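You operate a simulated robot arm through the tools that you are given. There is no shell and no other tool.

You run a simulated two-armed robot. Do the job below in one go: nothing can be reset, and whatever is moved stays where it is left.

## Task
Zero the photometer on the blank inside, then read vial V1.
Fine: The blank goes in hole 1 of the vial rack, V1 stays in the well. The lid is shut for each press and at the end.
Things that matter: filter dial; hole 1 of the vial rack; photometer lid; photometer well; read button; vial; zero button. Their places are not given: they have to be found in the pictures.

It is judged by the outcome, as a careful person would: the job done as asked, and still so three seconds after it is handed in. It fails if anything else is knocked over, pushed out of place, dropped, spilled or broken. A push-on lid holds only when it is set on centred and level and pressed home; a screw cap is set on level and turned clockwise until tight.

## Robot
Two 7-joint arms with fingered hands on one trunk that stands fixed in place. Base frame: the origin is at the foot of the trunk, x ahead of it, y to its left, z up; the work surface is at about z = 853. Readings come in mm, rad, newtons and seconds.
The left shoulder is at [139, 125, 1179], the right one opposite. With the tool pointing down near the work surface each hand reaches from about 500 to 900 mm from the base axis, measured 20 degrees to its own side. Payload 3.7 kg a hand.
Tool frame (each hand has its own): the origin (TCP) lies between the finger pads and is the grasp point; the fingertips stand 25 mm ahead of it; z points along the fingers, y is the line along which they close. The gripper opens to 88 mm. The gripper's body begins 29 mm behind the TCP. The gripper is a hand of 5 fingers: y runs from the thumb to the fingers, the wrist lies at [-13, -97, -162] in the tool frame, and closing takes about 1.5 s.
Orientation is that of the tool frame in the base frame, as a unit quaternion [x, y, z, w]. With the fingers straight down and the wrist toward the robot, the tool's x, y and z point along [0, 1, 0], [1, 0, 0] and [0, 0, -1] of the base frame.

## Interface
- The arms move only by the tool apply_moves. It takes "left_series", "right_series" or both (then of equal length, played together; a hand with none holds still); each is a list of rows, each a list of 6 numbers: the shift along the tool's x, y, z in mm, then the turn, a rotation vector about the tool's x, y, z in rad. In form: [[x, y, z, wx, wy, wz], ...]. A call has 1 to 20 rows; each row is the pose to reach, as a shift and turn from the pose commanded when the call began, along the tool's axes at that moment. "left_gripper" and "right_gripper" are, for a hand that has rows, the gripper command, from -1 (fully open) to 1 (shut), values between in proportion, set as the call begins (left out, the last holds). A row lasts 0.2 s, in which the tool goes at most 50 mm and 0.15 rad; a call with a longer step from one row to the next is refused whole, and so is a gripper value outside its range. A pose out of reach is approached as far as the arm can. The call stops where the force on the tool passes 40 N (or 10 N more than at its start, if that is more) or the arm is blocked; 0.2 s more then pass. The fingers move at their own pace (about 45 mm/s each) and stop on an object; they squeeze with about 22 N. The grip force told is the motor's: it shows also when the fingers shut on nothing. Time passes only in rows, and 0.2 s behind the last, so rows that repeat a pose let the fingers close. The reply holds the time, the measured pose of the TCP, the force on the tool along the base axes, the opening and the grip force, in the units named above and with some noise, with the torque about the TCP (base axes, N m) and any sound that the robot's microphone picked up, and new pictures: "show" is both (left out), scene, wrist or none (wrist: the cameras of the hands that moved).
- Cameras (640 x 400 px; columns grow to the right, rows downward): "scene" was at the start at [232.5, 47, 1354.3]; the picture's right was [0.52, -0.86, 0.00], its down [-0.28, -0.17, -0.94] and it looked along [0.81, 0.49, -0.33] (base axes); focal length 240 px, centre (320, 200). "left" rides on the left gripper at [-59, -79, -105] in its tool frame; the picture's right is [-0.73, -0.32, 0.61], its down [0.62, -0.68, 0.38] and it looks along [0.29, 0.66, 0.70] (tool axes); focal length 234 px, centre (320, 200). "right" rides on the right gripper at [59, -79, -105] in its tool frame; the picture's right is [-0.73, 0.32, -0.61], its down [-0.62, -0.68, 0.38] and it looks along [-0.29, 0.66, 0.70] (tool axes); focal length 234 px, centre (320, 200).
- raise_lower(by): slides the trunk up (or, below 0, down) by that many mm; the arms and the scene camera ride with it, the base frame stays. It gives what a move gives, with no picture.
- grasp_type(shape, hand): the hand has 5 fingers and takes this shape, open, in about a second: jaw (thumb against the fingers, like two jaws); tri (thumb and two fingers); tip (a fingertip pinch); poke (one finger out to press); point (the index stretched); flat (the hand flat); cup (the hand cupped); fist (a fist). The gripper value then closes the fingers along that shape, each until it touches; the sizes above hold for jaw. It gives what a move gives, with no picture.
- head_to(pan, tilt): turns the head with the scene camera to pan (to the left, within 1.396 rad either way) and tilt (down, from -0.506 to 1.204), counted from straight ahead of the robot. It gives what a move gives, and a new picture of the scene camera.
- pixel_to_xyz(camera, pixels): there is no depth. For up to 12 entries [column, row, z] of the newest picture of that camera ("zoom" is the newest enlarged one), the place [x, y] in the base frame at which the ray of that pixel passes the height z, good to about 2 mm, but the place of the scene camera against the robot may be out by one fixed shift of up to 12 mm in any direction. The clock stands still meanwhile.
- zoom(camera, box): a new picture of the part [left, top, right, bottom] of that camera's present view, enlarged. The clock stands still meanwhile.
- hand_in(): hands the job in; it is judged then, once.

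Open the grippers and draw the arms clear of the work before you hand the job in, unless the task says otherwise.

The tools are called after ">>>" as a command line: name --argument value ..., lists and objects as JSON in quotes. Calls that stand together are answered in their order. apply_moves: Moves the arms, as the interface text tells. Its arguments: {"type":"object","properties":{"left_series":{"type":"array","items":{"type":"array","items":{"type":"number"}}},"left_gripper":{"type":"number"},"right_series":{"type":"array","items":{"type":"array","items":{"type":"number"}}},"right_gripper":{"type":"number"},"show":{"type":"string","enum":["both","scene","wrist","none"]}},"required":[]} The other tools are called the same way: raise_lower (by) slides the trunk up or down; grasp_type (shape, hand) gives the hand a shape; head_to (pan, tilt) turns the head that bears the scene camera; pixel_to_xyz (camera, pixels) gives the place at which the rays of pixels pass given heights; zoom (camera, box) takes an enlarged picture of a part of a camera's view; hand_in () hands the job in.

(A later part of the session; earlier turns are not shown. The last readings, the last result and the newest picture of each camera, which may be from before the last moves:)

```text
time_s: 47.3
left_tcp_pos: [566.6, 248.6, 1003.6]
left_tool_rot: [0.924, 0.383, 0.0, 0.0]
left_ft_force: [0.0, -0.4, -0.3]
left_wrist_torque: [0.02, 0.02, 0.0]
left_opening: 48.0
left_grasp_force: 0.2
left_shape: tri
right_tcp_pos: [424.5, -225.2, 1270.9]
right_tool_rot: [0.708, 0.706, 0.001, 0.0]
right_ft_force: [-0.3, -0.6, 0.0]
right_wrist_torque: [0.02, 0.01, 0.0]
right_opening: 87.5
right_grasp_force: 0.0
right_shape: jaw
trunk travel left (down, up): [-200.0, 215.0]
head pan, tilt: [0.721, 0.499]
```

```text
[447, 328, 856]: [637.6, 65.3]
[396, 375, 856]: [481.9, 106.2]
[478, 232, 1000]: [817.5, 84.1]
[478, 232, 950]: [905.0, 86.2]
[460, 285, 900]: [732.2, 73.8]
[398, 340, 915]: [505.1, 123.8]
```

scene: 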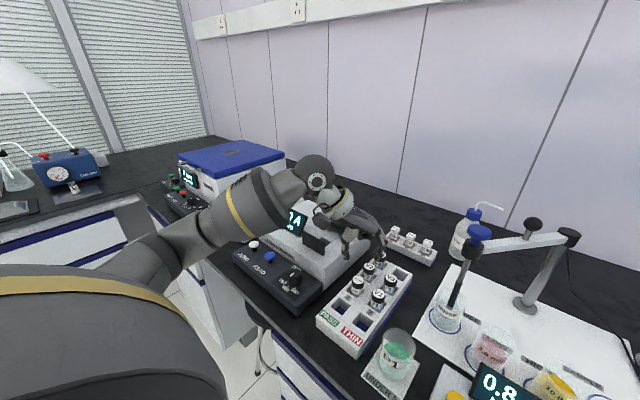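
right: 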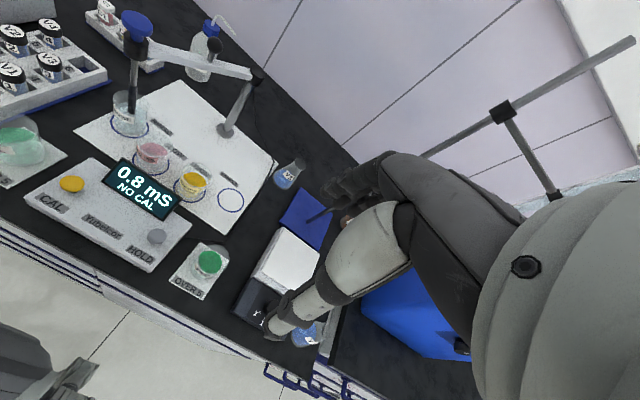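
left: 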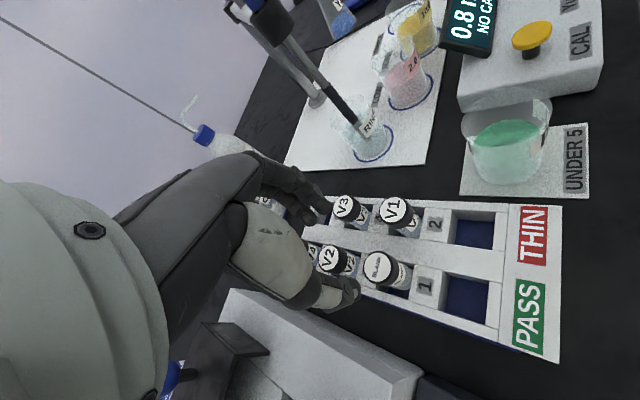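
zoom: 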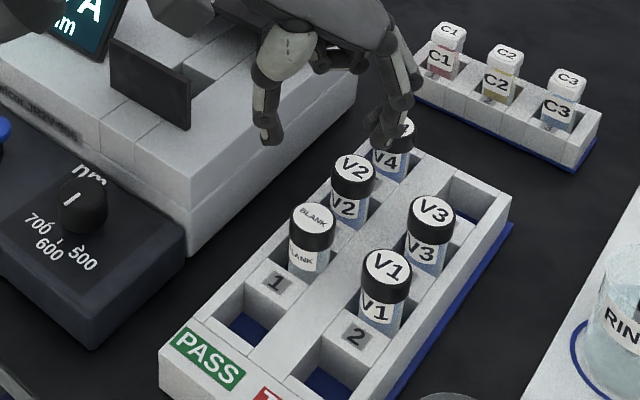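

The RINSE beaker (≈(630,65)) and P1 beaker (≈(490,110)) are well away. I'll move above V1 and descend partway.

>>> apply_moves --left_series '[[-20, 18, 0, 0, 0, 0], [-40, 35.7, 0, 0, 0, 0], [-40, 35.7, 25, 0, 0, 0], [-40, 35.7, 50, 0, 0, 0], [-40, 35.7, 50, 0, 0, 0]]'

>>> zoom --camera "left" --box '[250, 150, 430, 330]'

>>> zoom --camera "scene" --box '[320, 230, 420, 330]'

```text
time_s: 48.5
left_tcp_pos: [563.4, 195.8, 951.8]
left_tool_rot: [0.924, 0.382, 0.0, 0.0]
left_ft_force: [0.1, 0.0, 0.2]
left_wrist_torque: [-0.01, -0.01, 0.03]
left_opening: 47.9
left_grasp_force: 0.3
left_shape: tri
right_tcp_pos: [423.2, -225.1, 1271.5]
right_tool_rot: [0.708, 0.706, 0.0, 0.0]
right_ft_force: [0.7, 0.1, 0.1]
right_wrist_torque: [-0.01, 0.0, -0.03]
right_opening: 87.7
right_grasp_force: 0.0
right_shape: jaw
trunk travel left (down, up): [-200.0, 215.0]
head pan, tilt: [0.721, 0.499]
```

scene: 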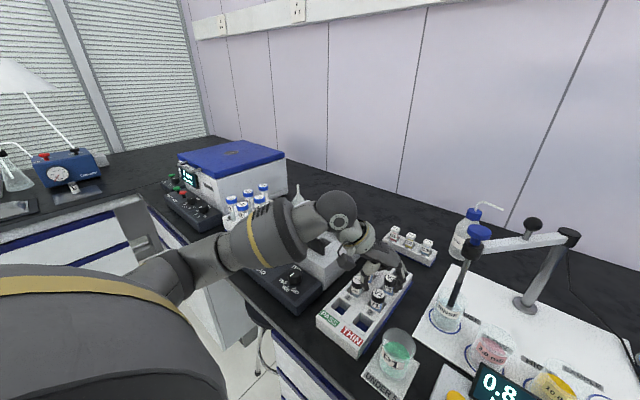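
left: 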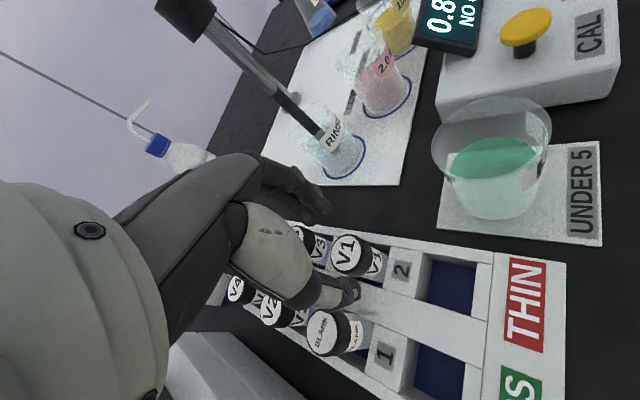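

```text
2.22 times, centred on (340, 240) of left
```

zoom: 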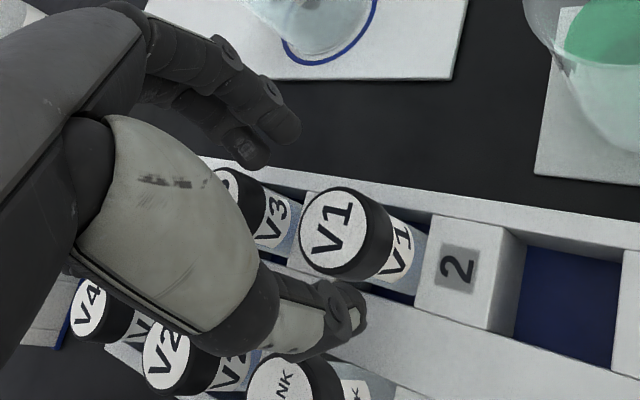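

```text
4.00 times, centred on (370, 280) of scene
```

zoom: 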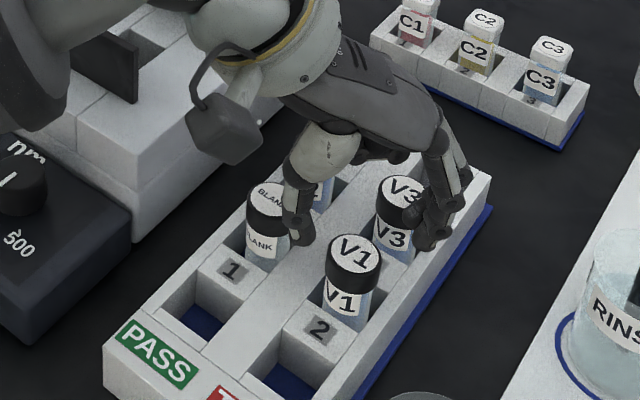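

V1's cap is centred (within ~2 mm, slightly to the thumb side as intended). I'll descend around it to TCP z≈914.

>>> apply_moves --left_series '[[0, 0, 12, 0, 0, 0], [0, 0, 22, 0, 0, 0], [0, 0, 30, 0, 0, 0], [0, 0, 37, 0, 0, 0], [0, 0, 37, 0, 0, 0]]'

>>> zoom --camera "left" --box '[250, 150, 430, 330]'

>>> zoom --camera "scene" --box '[320, 230, 420, 330]'

```text
time_s: 49.7
left_tcp_pos: [562.6, 195.6, 915.5]
left_tool_rot: [0.924, 0.382, 0.0, 0.001]
left_ft_force: [-0.1, -0.3, -0.5]
left_wrist_torque: [-0.01, 0.0, 0.0]
left_opening: 48.2
left_grasp_force: 0.2
left_shape: tri
right_tcp_pos: [423.8, -225.6, 1271.5]
right_tool_rot: [0.708, 0.707, 0.0, -0.001]
right_ft_force: [0.4, 0.3, 0.5]
right_wrist_torque: [0.02, 0.02, -0.01]
right_opening: 87.7
right_grasp_force: 0.0
right_shape: jaw
trunk travel left (down, up): [-200.0, 215.0]
head pan, tilt: [0.721, 0.499]
```

scene: 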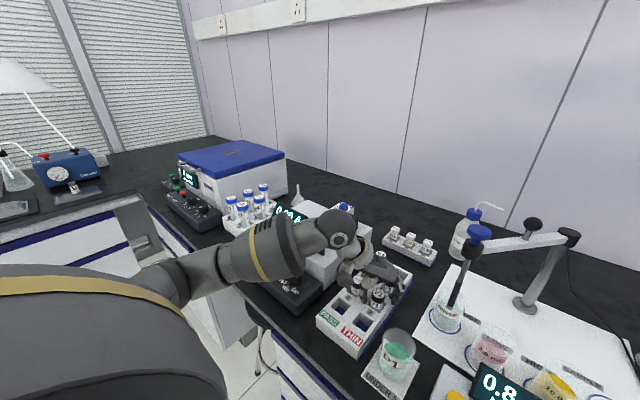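
left: 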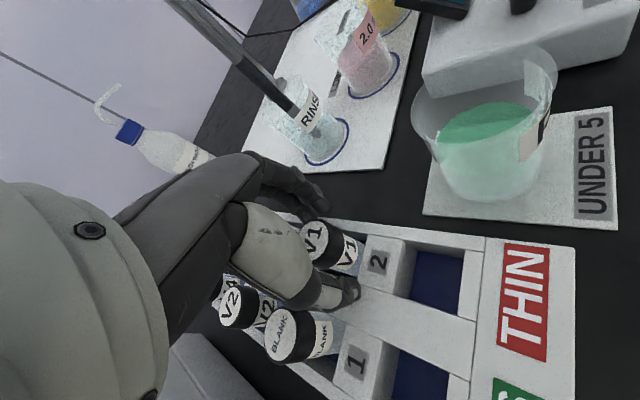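

```text
2.22 times, centred on (340, 240) of left
```

zoom: 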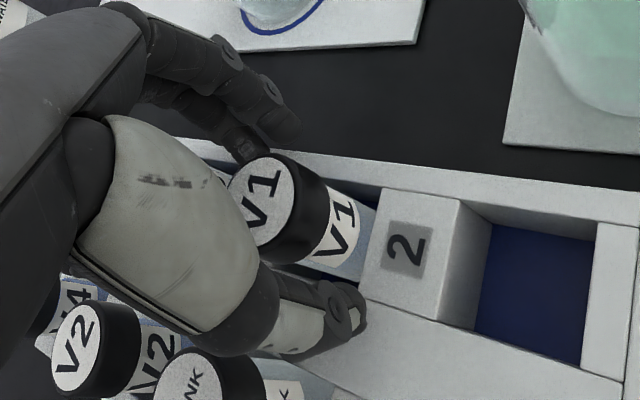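

```text
4.00 times, centred on (370, 280) of scene
```

zoom: 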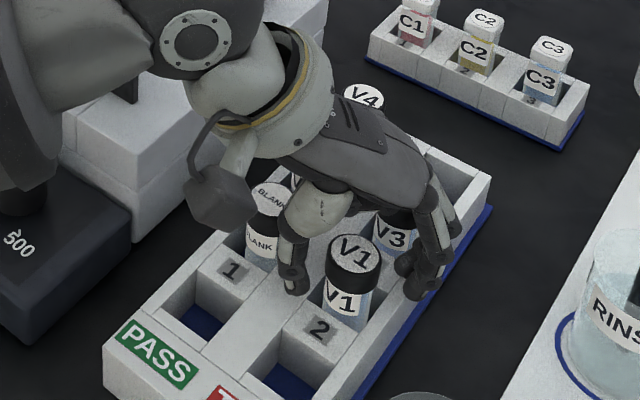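

V1 is between the fingers with no contact force. I'll close on it.

>>> apply_moves --left_series '[[0, 0, 0, 0, 0, 0], [0, 0, 0, 0, 0, 0], [0, 0, 0, 0, 0, 0], [0, 0, 0, 0, 0, 0], [0, 0, 0, 0, 0, 0], [0, 0, 0, 0, 0, 0], [0, 0, 0, 0, 0, 0]]' --left_gripper 1

>>> zoom --camera "left" --box '[250, 150, 430, 330]'

```text
time_s: 51.3
left_tcp_pos: [563.4, 195.8, 915.5]
left_tool_rot: [0.924, 0.382, 0.0, 0.0]
left_ft_force: [0.8, 0.5, 0.0]
left_wrist_torque: [-0.01, -0.02, 0.01]
left_opening: 17.6
left_grasp_force: 21.6
left_shape: tri
right_tcp_pos: [424.0, -224.4, 1270.9]
right_tool_rot: [0.707, 0.707, -0.001, 0.0]
right_ft_force: [0.9, -1.2, -0.6]
right_wrist_torque: [-0.01, 0.0, -0.01]
right_opening: 87.9
right_grasp_force: 0.0
right_shape: jaw
trunk travel left (down, up): [-200.0, 215.0]
head pan, tilt: [0.721, 0.499]
```

scene: 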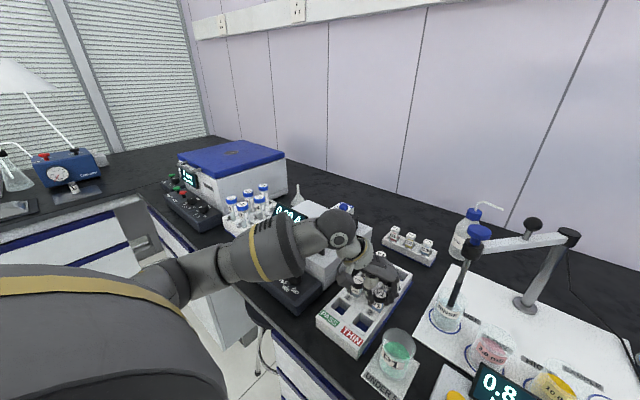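
left: 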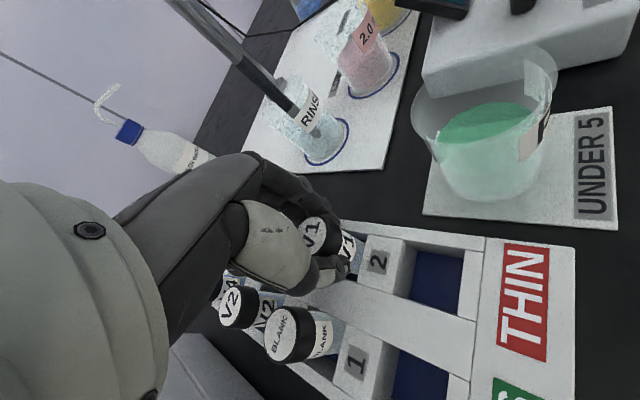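

```text
2.22 times, centred on (340, 240) of left
```

zoom: 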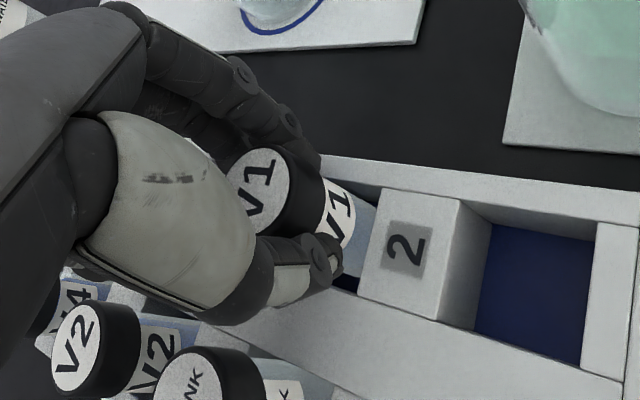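

V1 is gripped (opening 17.6 mm). I'll lift it straight up slowly.

>>> apply_moves --left_series '[[0, 0, -4, 0, 0, 0], [0, 0, -10, 0, 0, 0], [0, 0, -20, 0, 0, 0], [0, 0, -32, 0, 0, 0], [0, 0, -46, 0, 0, 0], [0, 0, -64, 0, 0, 0], [0, 0, -88, 0, 0, 0], [0, 0, -115, 0, 0, 0], [0, 0, -135, 0, 0, 0], [0, 0, -135, 0, 0, 0]]'

>>> zoom --camera "left" --box '[270, 170, 450, 330]'

>>> zoom --camera "scene" --box '[320, 180, 420, 330]'

```text
time_s: 53.5
left_tcp_pos: [563.8, 196.2, 1051.5]
left_tool_rot: [0.924, 0.382, 0.0, 0.0]
left_ft_force: [-0.5, 0.8, -0.2]
left_wrist_torque: [0.0, -0.01, 0.02]
left_opening: 17.7
left_grasp_force: 21.8
left_shape: tri
right_tcp_pos: [423.4, -225.4, 1271.0]
right_tool_rot: [0.708, 0.707, 0.0, 0.0]
right_ft_force: [0.0, -0.9, -0.5]
right_wrist_torque: [-0.02, 0.0, -0.03]
right_opening: 87.5
right_grasp_force: 0.1
right_shape: jaw
trunk travel left (down, up): [-200.0, 215.0]
head pan, tilt: [0.721, 0.499]
```

scene: 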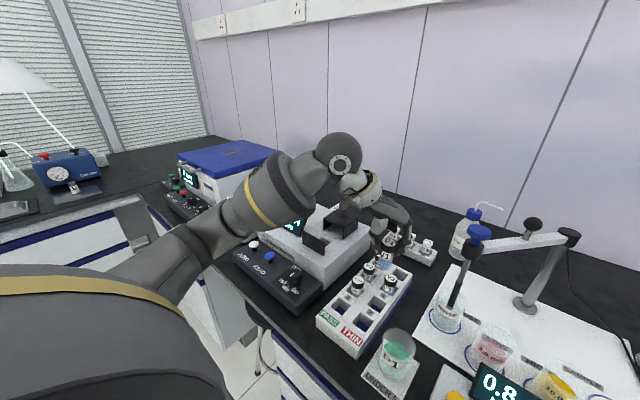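
left: 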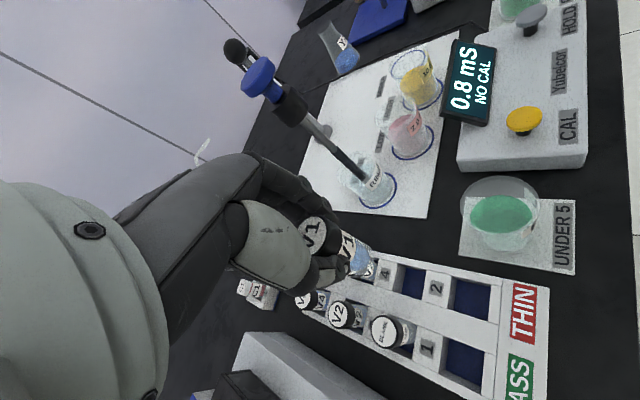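

```text
2.50 times, centred on (360, 250) of left
```

zoom: 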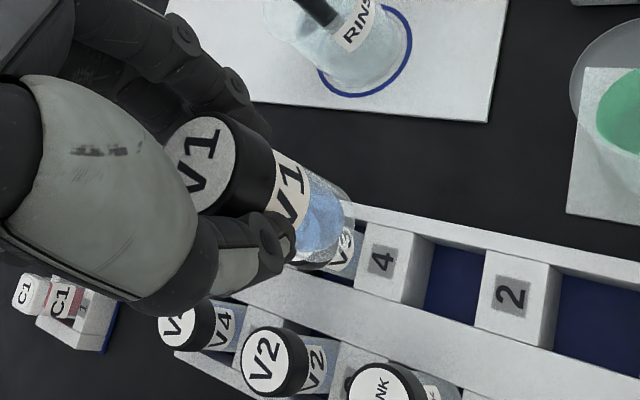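

```text
2.67 times, centred on (370, 255) of scene
```

zoom: 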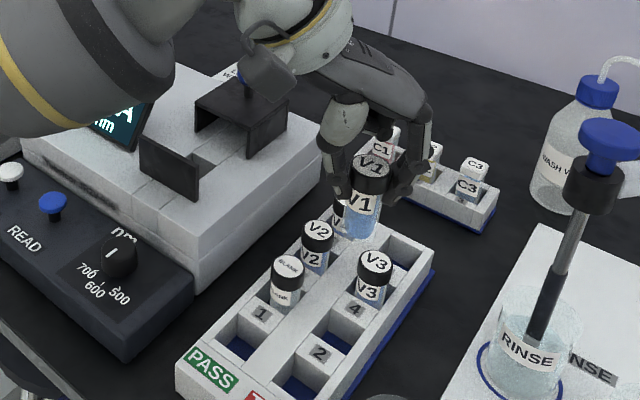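

V1 hangs nearly vertical and centred at the TCP. I'll carry it at this height to above the well and look.

>>> apply_moves --left_series '[[32, -21.6, 0, 0, 0, 0], [64, -43.2, 0, 0, 0, 0], [96, -65, 0, 0, 0, 0], [128, -86.5, 0, 0, 0, 0], [160.5, -108.2, 0, 0, 0, 0], [160.5, -108.2, 0, 0, 0, 0], [160.5, -108.2, 0, 0, 0, 0]]'

>>> zoom --camera "left" --box '[290, 190, 450, 330]'

>>> zoom --camera "scene" --box '[280, 150, 390, 260]'

```text
time_s: 55.1
left_tcp_pos: [602.7, 384.9, 1051.2]
left_tool_rot: [0.924, 0.383, -0.001, -0.001]
left_ft_force: [0.1, -1.0, -0.5]
left_wrist_torque: [-0.01, 0.0, -0.02]
left_opening: 17.6
left_grasp_force: 21.7
left_shape: tri
right_tcp_pos: [422.7, -224.4, 1270.6]
right_tool_rot: [0.708, 0.707, 0.0, 0.0]
right_ft_force: [-0.2, -0.1, -0.1]
right_wrist_torque: [0.0, 0.0, 0.03]
right_opening: 87.5
right_grasp_force: 0.1
right_shape: jaw
trunk travel left (down, up): [-200.0, 215.0]
head pan, tilt: [0.721, 0.499]
```

scene: 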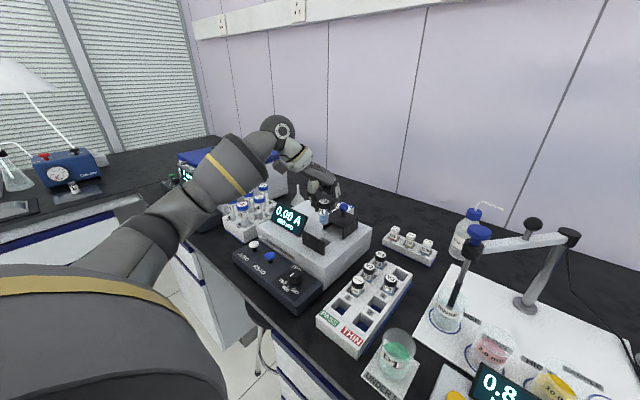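
left: 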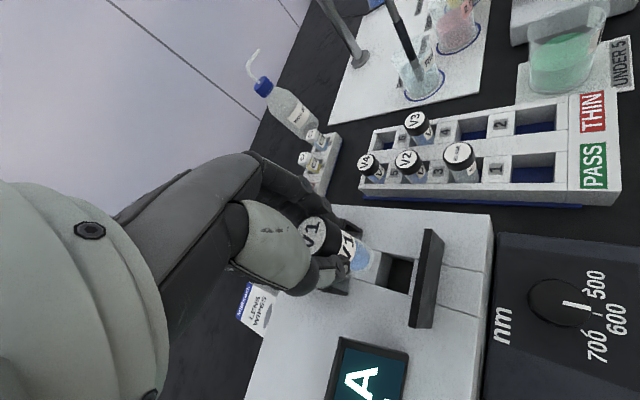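

```text
2.86 times, centred on (370, 260) of left
```

zoom: 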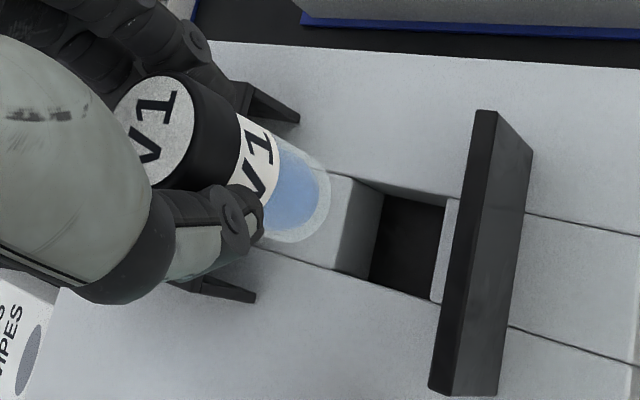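

```text
3.64 times, centred on (335, 205) of scene
```

zoom: 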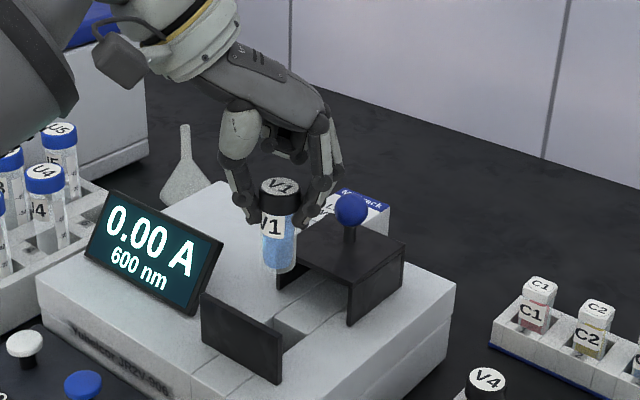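

V1's label faces the camera and the well's square opening shows at about (396,273). I'll project the well's rim corners and V1's bottom.

>>> pixel_to_xyz --camera "left" --pixels '[[396.2, 273.3, 925], [382.9, 254.1, 925], [415.5, 259.5, 925], [409.2, 295, 925], [375.2, 284.5, 925], [361, 262, 992], [396.2, 273.3, 920], [396.2, 273.3, 930]]'

>>> zoom --camera "left" --box '[340, 230, 440, 310]'

```text
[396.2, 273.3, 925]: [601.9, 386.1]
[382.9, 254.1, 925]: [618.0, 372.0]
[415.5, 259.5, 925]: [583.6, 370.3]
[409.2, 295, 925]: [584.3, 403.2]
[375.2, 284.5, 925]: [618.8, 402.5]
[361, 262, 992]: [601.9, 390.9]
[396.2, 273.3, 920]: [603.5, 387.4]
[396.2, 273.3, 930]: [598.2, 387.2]
```

```text
5.00 times, centred on (390, 270) of left
```

zoom: 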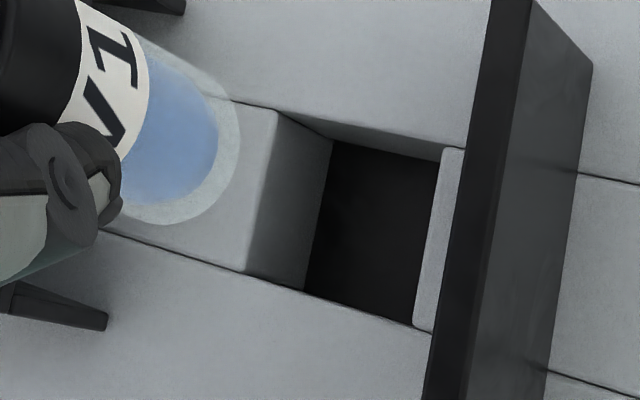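

The well's opening spans x 584–618, y 371–403 (centre ≈(601.5,387)); V1's bottom hangs a few mm toward the thumb with ~3° lean. I'll tilt the hand 0.05 rad to straighten it and lower 30 mm for another check.

>>> apply_moves --left_series '[[0, 0, 0, -0.025, 0, 0], [0, 0, 10, -0.05, 0, 0], [0, 0, 25, -0.05, 0, 0], [0, 0, 35, -0.05, 0, 0], [0, 0, 35, -0.05, 0, 0]]'

>>> zoom --camera "left" --box '[300, 200, 420, 310]'

>>> zoom --camera "scene" --box '[290, 170, 380, 260]'

```text
time_s: 56.3
left_tcp_pos: [599.7, 384.8, 1017.0]
left_tool_rot: [0.924, 0.383, 0.01, 0.023]
left_ft_force: [0.7, -0.4, 0.0]
left_wrist_torque: [0.0, 0.0, -0.01]
left_opening: 17.3
left_grasp_force: 22.2
left_shape: tri
right_tcp_pos: [422.4, -224.9, 1270.7]
right_tool_rot: [0.708, 0.707, 0.0, 0.0]
right_ft_force: [-0.4, 0.3, -0.6]
right_wrist_torque: [0.0, 0.01, 0.02]
right_opening: 87.7
right_grasp_force: 0.0
right_shape: jaw
trunk travel left (down, up): [-200.0, 215.0]
head pan, tilt: [0.721, 0.499]
```

scene: 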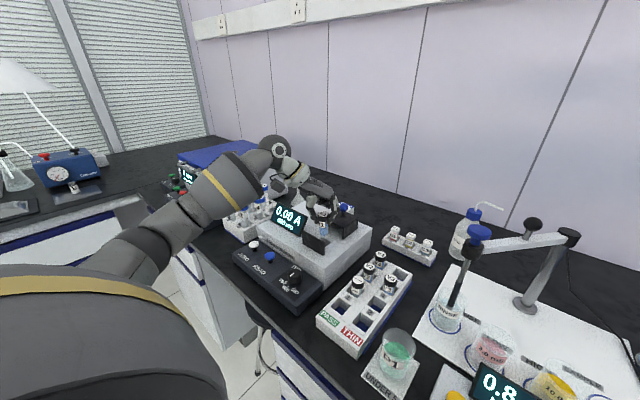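
left: 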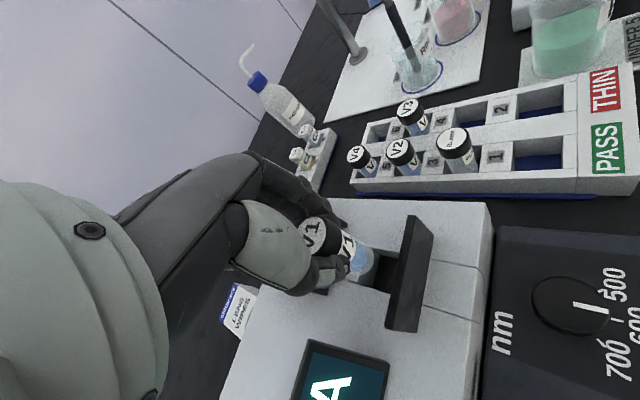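

```text
3.64 times, centred on (360, 255) of left
```

zoom: 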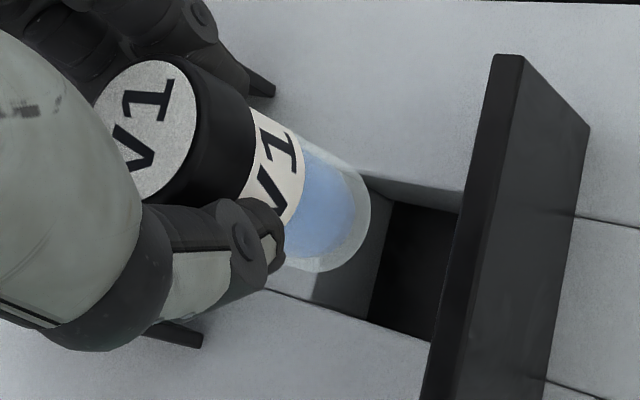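

```text
4.44 times, centred on (335, 215) of scene
```

zoom: 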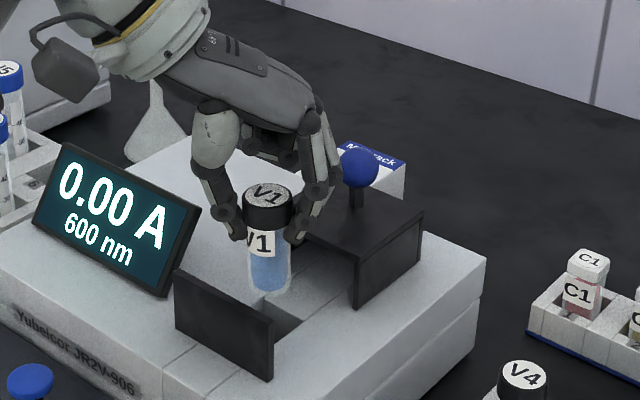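

V1 now looks upright in the scene view. I'll check where its bottom sits against the well centre from this view.

>>> pixel_to_xyz --camera "left" --pixels '[[359.5, 260, 958.5], [312, 235.8, 1018.5], [396, 262.5, 925], [389, 293, 925]]'

>>> zoom --camera "left" --box '[330, 225, 410, 295]'

```text
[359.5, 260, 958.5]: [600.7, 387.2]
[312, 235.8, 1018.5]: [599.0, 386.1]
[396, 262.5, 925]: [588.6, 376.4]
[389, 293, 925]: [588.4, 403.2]
```

```text
5.71 times, centred on (370, 260) of left
```

zoom: 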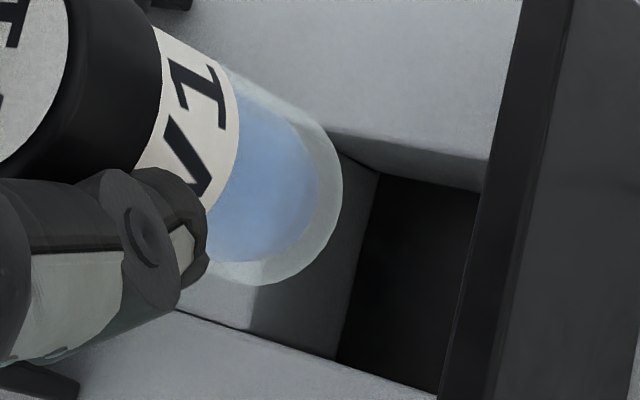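

V1's bottom is at about (600.7,387) against the well centre (601.6,387), and upright. I'll lower vertically to just above the rim.

>>> apply_moves --left_series '[[0.6, 0.1, 9, 0, 0, 0], [0.6, -0.3, 18, 0, 0, 0], [0.6, -0.8, 27, 0, 0, 0], [0.6, -0.8, 27, 0, 0, 0]]'

>>> zoom --camera "left" --box '[320, 210, 410, 295]'

>>> zoom --camera "scene" --box '[295, 180, 375, 260]'

```text
time_s: 57.3
left_tcp_pos: [601.1, 386.0, 989.6]
left_tool_rot: [0.924, 0.382, 0.01, 0.024]
left_ft_force: [-0.1, -0.2, -1.0]
left_wrist_torque: [0.01, -0.03, 0.01]
left_opening: 17.6
left_grasp_force: 22.3
left_shape: tri
right_tcp_pos: [422.3, -225.8, 1271.5]
right_tool_rot: [0.708, 0.706, 0.0, 0.0]
right_ft_force: [0.2, -0.3, -0.4]
right_wrist_torque: [0.01, -0.01, 0.0]
right_opening: 87.4
right_grasp_force: 0.0
right_shape: jaw
trunk travel left (down, up): [-200.0, 215.0]
head pan, tilt: [0.721, 0.499]
```

scene: 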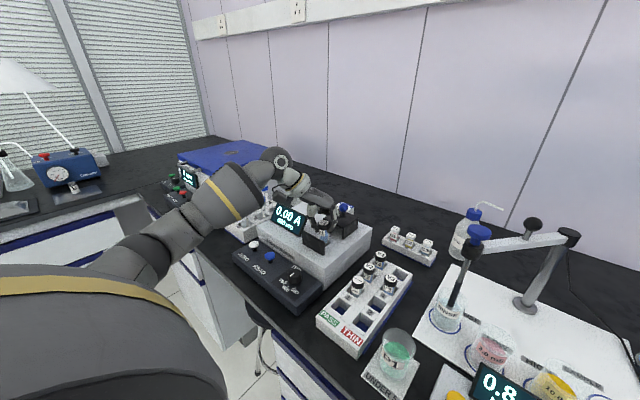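
left: 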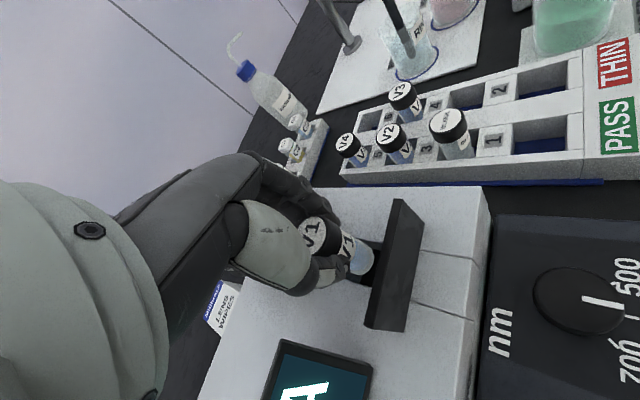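

```text
4.71 times, centred on (365, 252) of left
```

zoom: 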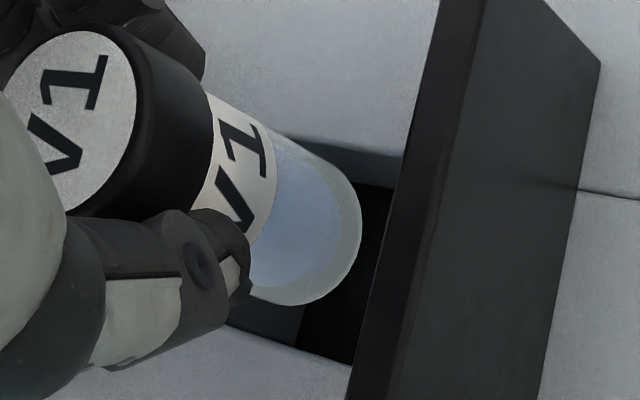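

```text
5.00 times, centred on (335, 220) of scene
```

zoom: 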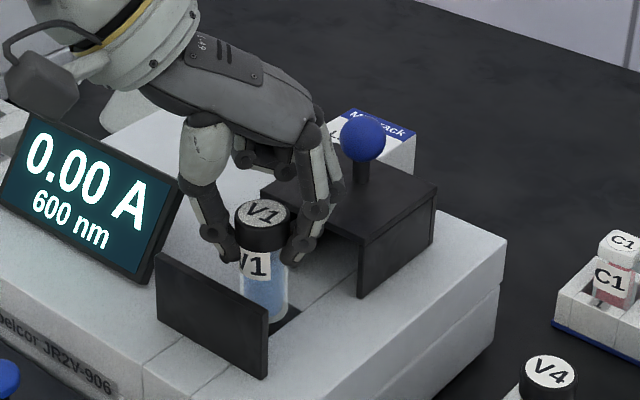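

V1's bottom is a few mm above the rim. I'll check its centring once more numerically.

>>> pixel_to_xyz --camera "left" --pixels '[[359, 258, 931], [360.5, 258.5, 931], [381, 281.5, 925], [378, 286.5, 925], [362, 240, 925]]'

```text
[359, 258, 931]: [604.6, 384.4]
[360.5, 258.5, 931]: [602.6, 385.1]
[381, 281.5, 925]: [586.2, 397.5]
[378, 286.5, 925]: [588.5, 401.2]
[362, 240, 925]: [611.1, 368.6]
```

V1 is about 1.5 mm off centre, well inside the clearance. I'll correct that and lower it into the well in small steps.

>>> apply_moves --left_series '[[0.1, -1.6, 4, 0, 0, 0], [0.1, -1.8, 8, 0, 0, 0], [0.1, -2.0, 12, 0, 0, 0], [0.1, -2.2, 16, 0, 0, 0], [0.1, -2.4, 20, 0, 0, 0], [0.1, -2.6, 24, 0, 0, 0]]'

>>> zoom --camera "left" --box '[300, 200, 410, 295]'

>>> zoom --camera "scene" --box '[295, 180, 375, 260]'

```text
time_s: 58.7
left_tcp_pos: [599.5, 386.3, 965.9]
left_tool_rot: [0.923, 0.383, 0.009, 0.023]
left_ft_force: [0.0, 0.7, -1.4]
left_wrist_torque: [0.01, 0.0, 0.01]
left_opening: 17.5
left_grasp_force: 21.4
left_shape: tri
right_tcp_pos: [423.2, -224.3, 1271.2]
right_tool_rot: [0.708, 0.706, 0.001, 0.0]
right_ft_force: [0.2, -0.6, 0.8]
right_wrist_torque: [0.0, 0.0, -0.02]
right_opening: 87.6
right_grasp_force: 0.0
right_shape: jaw
trunk travel left (down, up): [-200.0, 215.0]
head pan, tilt: [0.721, 0.499]
```

scene: 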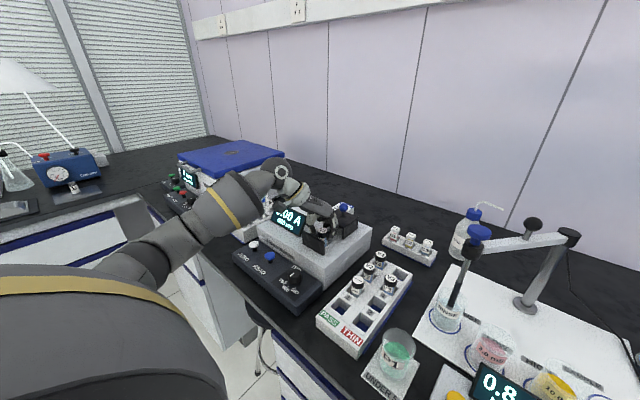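
left: 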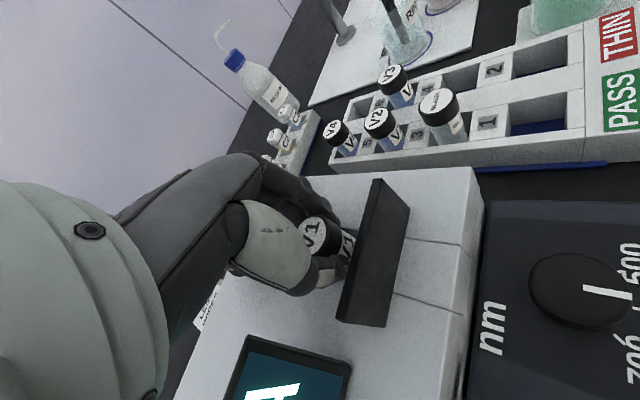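

```text
4.21 times, centred on (355, 248) of left
```

zoom: 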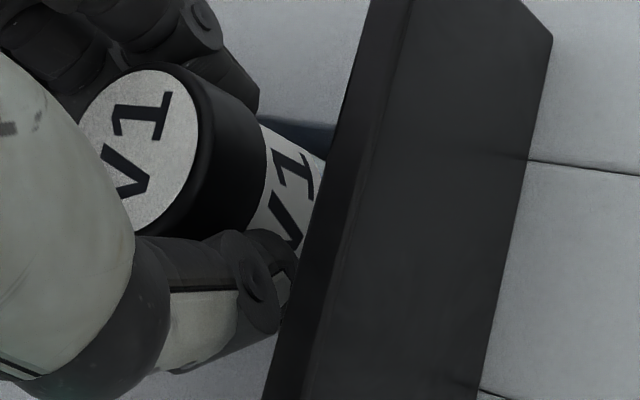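

```text
5.00 times, centred on (335, 220) of scene
```

zoom: 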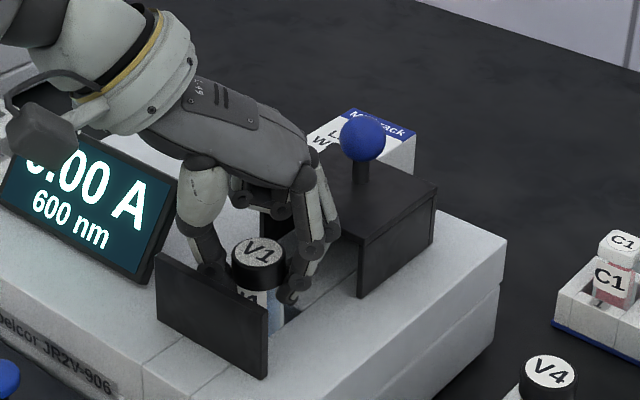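

V1 entered the well freely, no force at z=966. I'll lower the last few mm in 1 mm steps until it touches the bottom.

>>> apply_moves --left_series '[[0, 0, 1.5, 0, 0, 0], [0, -0.1, 3, 0, 0, 0], [0, -0.2, 4, 0, 0, 0], [0, -0.2, 5, 0, 0, 0]]' --show "none"

```text
time_s: 59.7
left_tcp_pos: [600.0, 387.1, 960.3]
left_tool_rot: [0.924, 0.382, 0.01, 0.024]
left_ft_force: [0.2, -0.3, 0.4]
left_wrist_torque: [-0.01, -0.03, 0.0]
left_opening: 17.4
left_grasp_force: 22.0
left_shape: tri
right_tcp_pos: [423.0, -223.7, 1271.0]
right_tool_rot: [0.708, 0.706, -0.001, 0.0]
right_ft_force: [-0.3, 0.0, -0.4]
right_wrist_torque: [0.02, 0.02, -0.01]
right_opening: 87.6
right_grasp_force: 0.1
right_shape: jaw
trunk travel left (down, up): [-200.0, 215.0]
head pan, tilt: [0.721, 0.499]
```

No contact yet at 960.3; I'll keep going gently.

>>> apply_moves --left_series '[[0, 0, 1, 0, 0, 0], [0, -0.1, 2, 0, 0, 0], [0, -0.1, 3, 0, 0, 0]]' --show "none"

```text
time_s: 60.5
left_tcp_pos: [600.2, 386.4, 960.3]
left_tool_rot: [0.924, 0.382, 0.011, 0.024]
left_ft_force: [0.7, -0.8, 9.1]
left_wrist_torque: [0.0, 0.01, -0.04]
left_opening: 18.0
left_grasp_force: 21.8
left_shape: tri
right_tcp_pos: [422.4, -225.3, 1271.3]
right_tool_rot: [0.707, 0.707, 0.0, -0.001]
right_ft_force: [0.4, 0.1, -0.5]
right_wrist_torque: [-0.01, -0.02, 0.0]
right_opening: 87.7
right_grasp_force: 0.1
right_shape: jaw
trunk travel left (down, up): [-200.0, 215.0]
head pan, tilt: [0.721, 0.499]
```

Contact at 9 N right at the expected height: V1 is seated. I'll ease up, open to about 40 mm (so the index stays off the cover), and look.

>>> apply_moves --left_series '[[0, 0, -1.5, 0, 0, 0], [0, 0, -2, 0, 0, 0]]' --show "none"

>>> apply_moves --left_series '[[0, 0, 0, 0, 0, 0], [0, 0, 0, 0, 0, 0], [0, 0, 0, 0, 0, 0], [0, 0, 0, 0, 0, 0]]' --left_gripper 0.07

>>> zoom --camera "left" --box '[270, 170, 420, 310]'

>>> zoom --camera "scene" --box '[295, 180, 375, 260]'

```text
time_s: 61.1
left_tcp_pos: [598.7, 386.4, 960.6]
left_tool_rot: [0.924, 0.382, 0.01, 0.023]
left_ft_force: [0.7, -0.5, 7.0]
left_wrist_torque: [0.0, -0.04, -0.01]
left_opening: 18.1
left_grasp_force: 21.9
left_shape: tri
right_tcp_pos: [423.3, -225.9, 1271.6]
right_tool_rot: [0.708, 0.707, 0.0, -0.001]
right_ft_force: [0.3, 0.5, 0.0]
right_wrist_torque: [0.02, 0.01, 0.0]
right_opening: 87.6
right_grasp_force: 0.1
right_shape: jaw
trunk travel left (down, up): [-200.0, 215.0]
head pan, tilt: [0.721, 0.499]
```

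```text
time_s: 62.1
left_tcp_pos: [599.0, 386.3, 958.6]
left_tool_rot: [0.924, 0.382, 0.01, 0.023]
left_ft_force: [-0.8, 0.9, 0.3]
left_wrist_torque: [0.01, -0.01, -0.02]
left_opening: 40.4
left_grasp_force: 0.0
left_shape: tri
right_tcp_pos: [422.9, -224.9, 1270.1]
right_tool_rot: [0.708, 0.706, 0.0, -0.001]
right_ft_force: [0.6, -0.3, -0.6]
right_wrist_torque: [-0.02, -0.01, -0.02]
right_opening: 87.8
right_grasp_force: 0.2
right_shape: jaw
trunk travel left (down, up): [-200.0, 215.0]
head pan, tilt: [0.721, 0.499]
```

scene: 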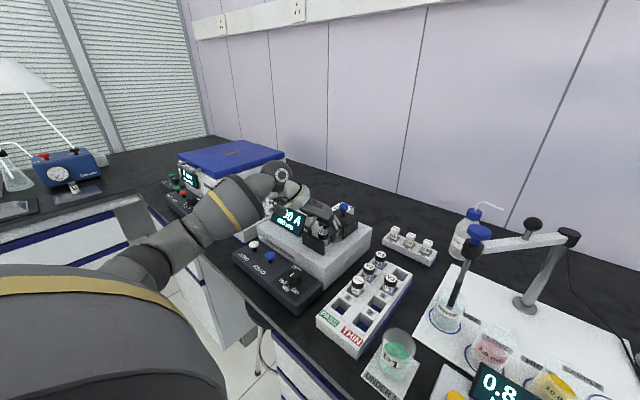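
left: 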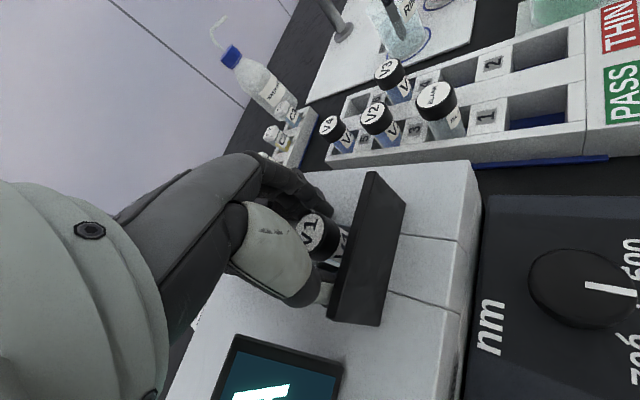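

```text
2.86 times, centred on (345, 240) of left
```

zoom: 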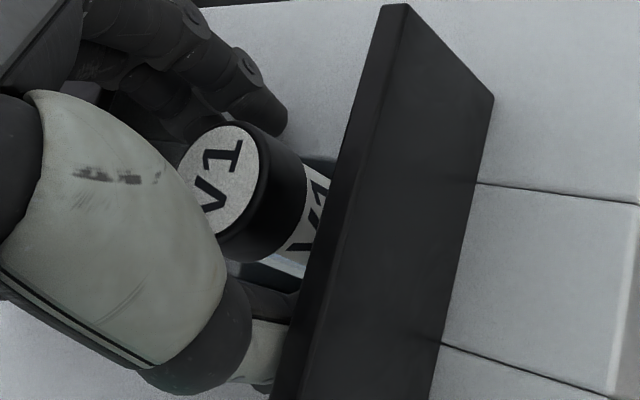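

```text
5.00 times, centred on (335, 220) of scene
```

zoom: 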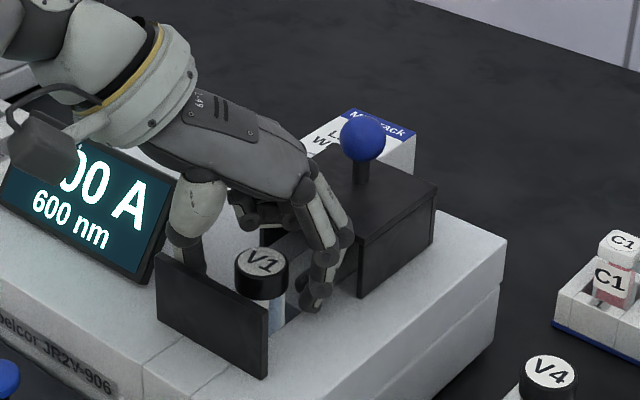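

V1 is released and upright in the well, no forces. I'll rise straight up, then undo the small tilt.

>>> apply_moves --left_series '[[0, 0.3, -6, 0, 0, 0], [0, 0.7, -14, 0, 0, 0], [0, 1.3, -26, 0, 0, 0], [0, 2.2, -44, 0, 0, 0], [0, 3.5, -70, 0, 0, 0], [0, 5, -100, 0, 0, 0], [0, 5, -110, 0.05, 0, 0], [0, 5, -110, 0.05, 0, 0]]'

>>> zoom --camera "left" --box '[320, 180, 480, 340]'

>>> zoom --camera "scene" --box '[295, 180, 375, 260]'

```text
time_s: 63.9
left_tcp_pos: [599.6, 387.1, 1070.1]
left_tool_rot: [0.924, 0.383, 0.001, -0.001]
left_ft_force: [-0.3, 0.3, -0.2]
left_wrist_torque: [0.03, -0.02, -0.02]
left_opening: 40.4
left_grasp_force: 0.1
left_shape: tri
right_tcp_pos: [423.0, -225.2, 1271.2]
right_tool_rot: [0.708, 0.706, -0.001, 0.001]
right_ft_force: [0.6, 0.1, -0.1]
right_wrist_torque: [-0.03, 0.0, -0.03]
right_opening: 87.5
right_grasp_force: 0.1
right_shape: jaw
trunk travel left (down, up): [-200.0, 215.0]
head pan, tilt: [0.721, 0.499]
```

scene: 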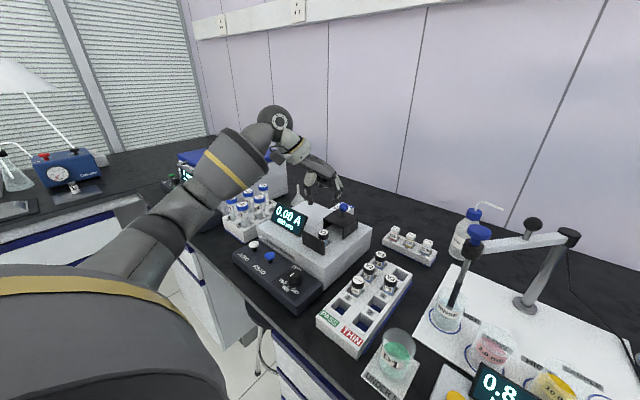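
left: 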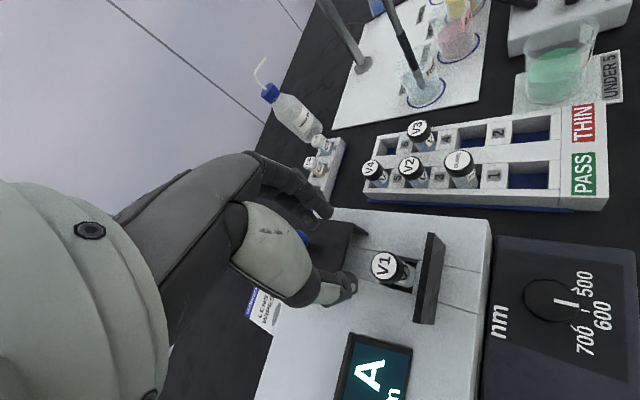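

```text
2.50 times, centred on (400, 260) of left
```

zoom: 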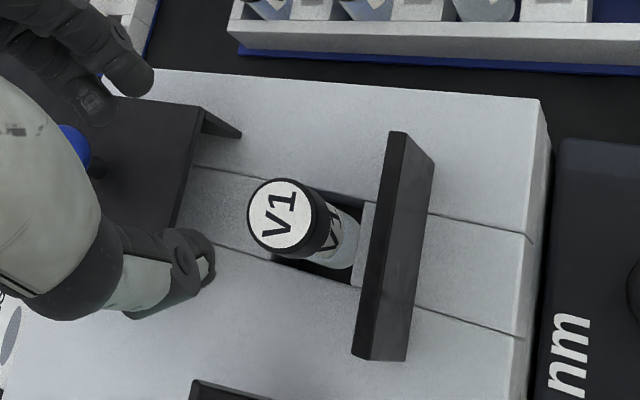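

```text
5.00 times, centred on (335, 220) of scene
```

zoom: 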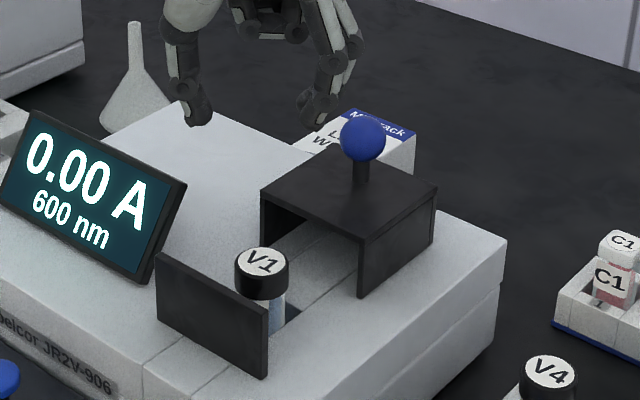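

V1 is upright in the well and the readings are calm. Now I'll turn the hand back to the default yaw, open wide and go above the knob at (689,384.5) to slide the cover shut.

>>> apply_moves --left_series '[[5, 5, -20, 0, 0, -0.13], [15, 16, -35, 0, 0, -0.26], [28, 30, -40, 0, 0, -0.39], [42, 45, -40, 0, 0, -0.52], [55, 58, -40, 0, 0, -0.65], [61.6, 65.1, -40, 0, 0, -0.785], [61.6, 65.1, -40, 0, 0, -0.785]]' --left_gripper -1

>>> zoom --camera "left" --box '[270, 180, 430, 340]'

```text
time_s: 65.5
left_tcp_pos: [690.1, 384.7, 1109.4]
left_tool_rot: [0.707, 0.708, 0.0, 0.0]
left_ft_force: [-0.6, -0.3, -0.2]
left_wrist_torque: [0.0, -0.02, -0.02]
left_opening: 87.7
left_grasp_force: 0.1
left_shape: tri
right_tcp_pos: [422.3, -224.6, 1271.7]
right_tool_rot: [0.708, 0.706, -0.001, 0.0]
right_ft_force: [-0.2, -0.2, 0.8]
right_wrist_torque: [0.02, 0.0, 0.02]
right_opening: 87.9
right_grasp_force: 0.2
right_shape: jaw
trunk travel left (down, up): [-200.0, 215.0]
head pan, tilt: [0.721, 0.499]
```

scene: 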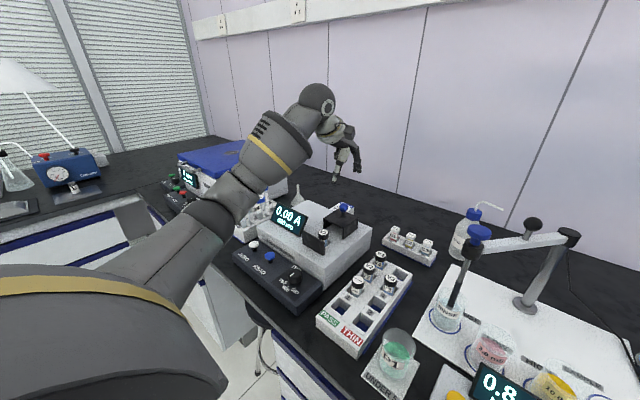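
left: 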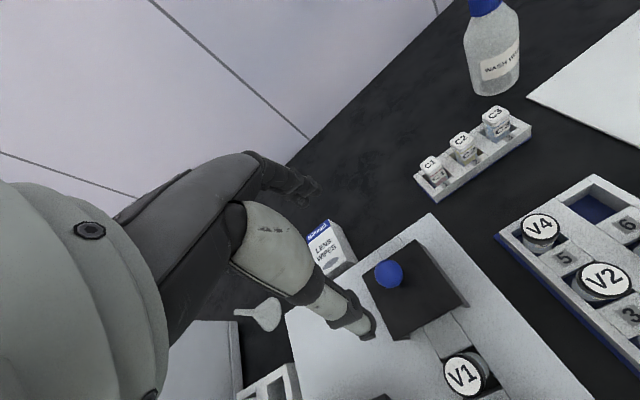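

```text
2.50 times, centred on (350, 260) of left
```

zoom: 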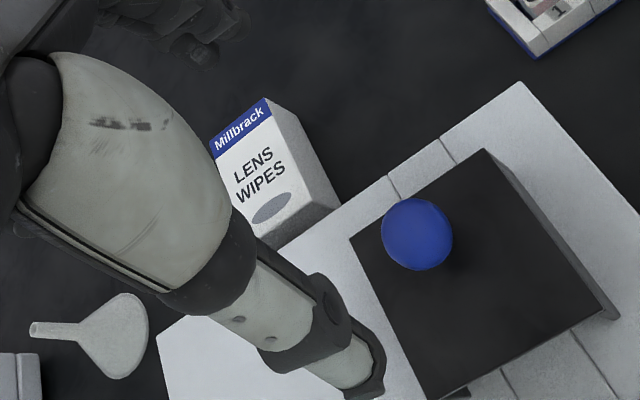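

The knob shows at (389,274). I'll verify its position before descending.

>>> pixel_to_xyz --camera "left" --pixels '[[388.8, 273.6, 1001], [388.8, 273.6, 1005]]'

```text
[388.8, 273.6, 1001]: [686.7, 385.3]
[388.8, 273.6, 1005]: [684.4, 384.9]
```

Knob ≈(687,385). I'll descend around it to TCP z≈1002, then close.

>>> apply_moves --left_series '[[0, -1.5, 40, 0, 0, 0], [0, -1.5, 75, 0, 0, 0], [0, -1.5, 95, 0, 0, 0], [0, -1.5, 106, 0, 0, 0], [0, -1.5, 106, 0, 0, 0]]' --show "wrist"

>>> zoom --camera "left" --box '[250, 160, 420, 330]'

>>> zoom --camera "scene" --box '[290, 160, 380, 260]'

```text
time_s: 66.7
left_tcp_pos: [686.6, 382.9, 1004.4]
left_tool_rot: [0.707, 0.707, 0.0, -0.001]
left_ft_force: [0.4, -0.6, -0.9]
left_wrist_torque: [0.0, -0.02, -0.02]
left_opening: 87.7
left_grasp_force: 0.0
left_shape: tri
right_tcp_pos: [423.0, -224.8, 1271.7]
right_tool_rot: [0.708, 0.706, 0.0, 0.0]
right_ft_force: [1.2, -0.3, -0.3]
right_wrist_torque: [-0.01, 0.03, 0.0]
right_opening: 87.8
right_grasp_force: 0.1
right_shape: jaw
trunk travel left (down, up): [-200.0, 215.0]
head pan, tilt: [0.721, 0.499]
```

left: 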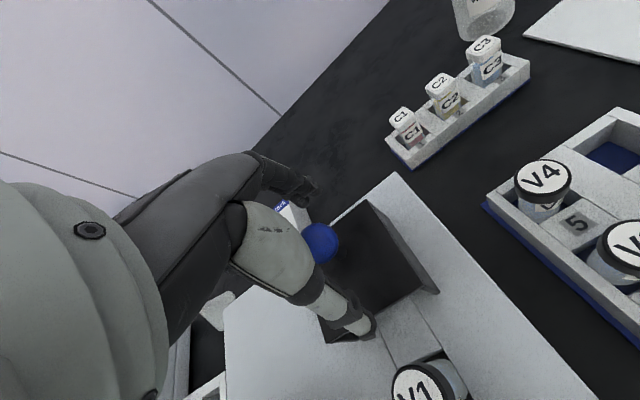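

```text
2.35 times, centred on (335, 245) of left
```

zoom: 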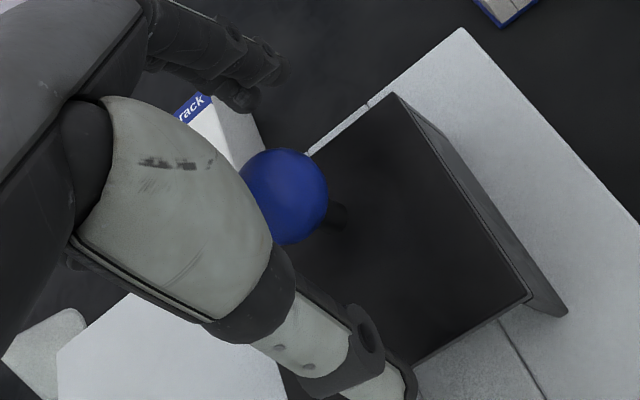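

```text
4.00 times, centred on (335, 210) of scene
```

zoom: 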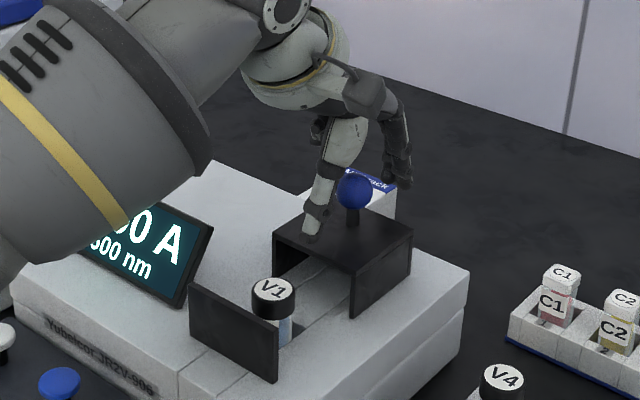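

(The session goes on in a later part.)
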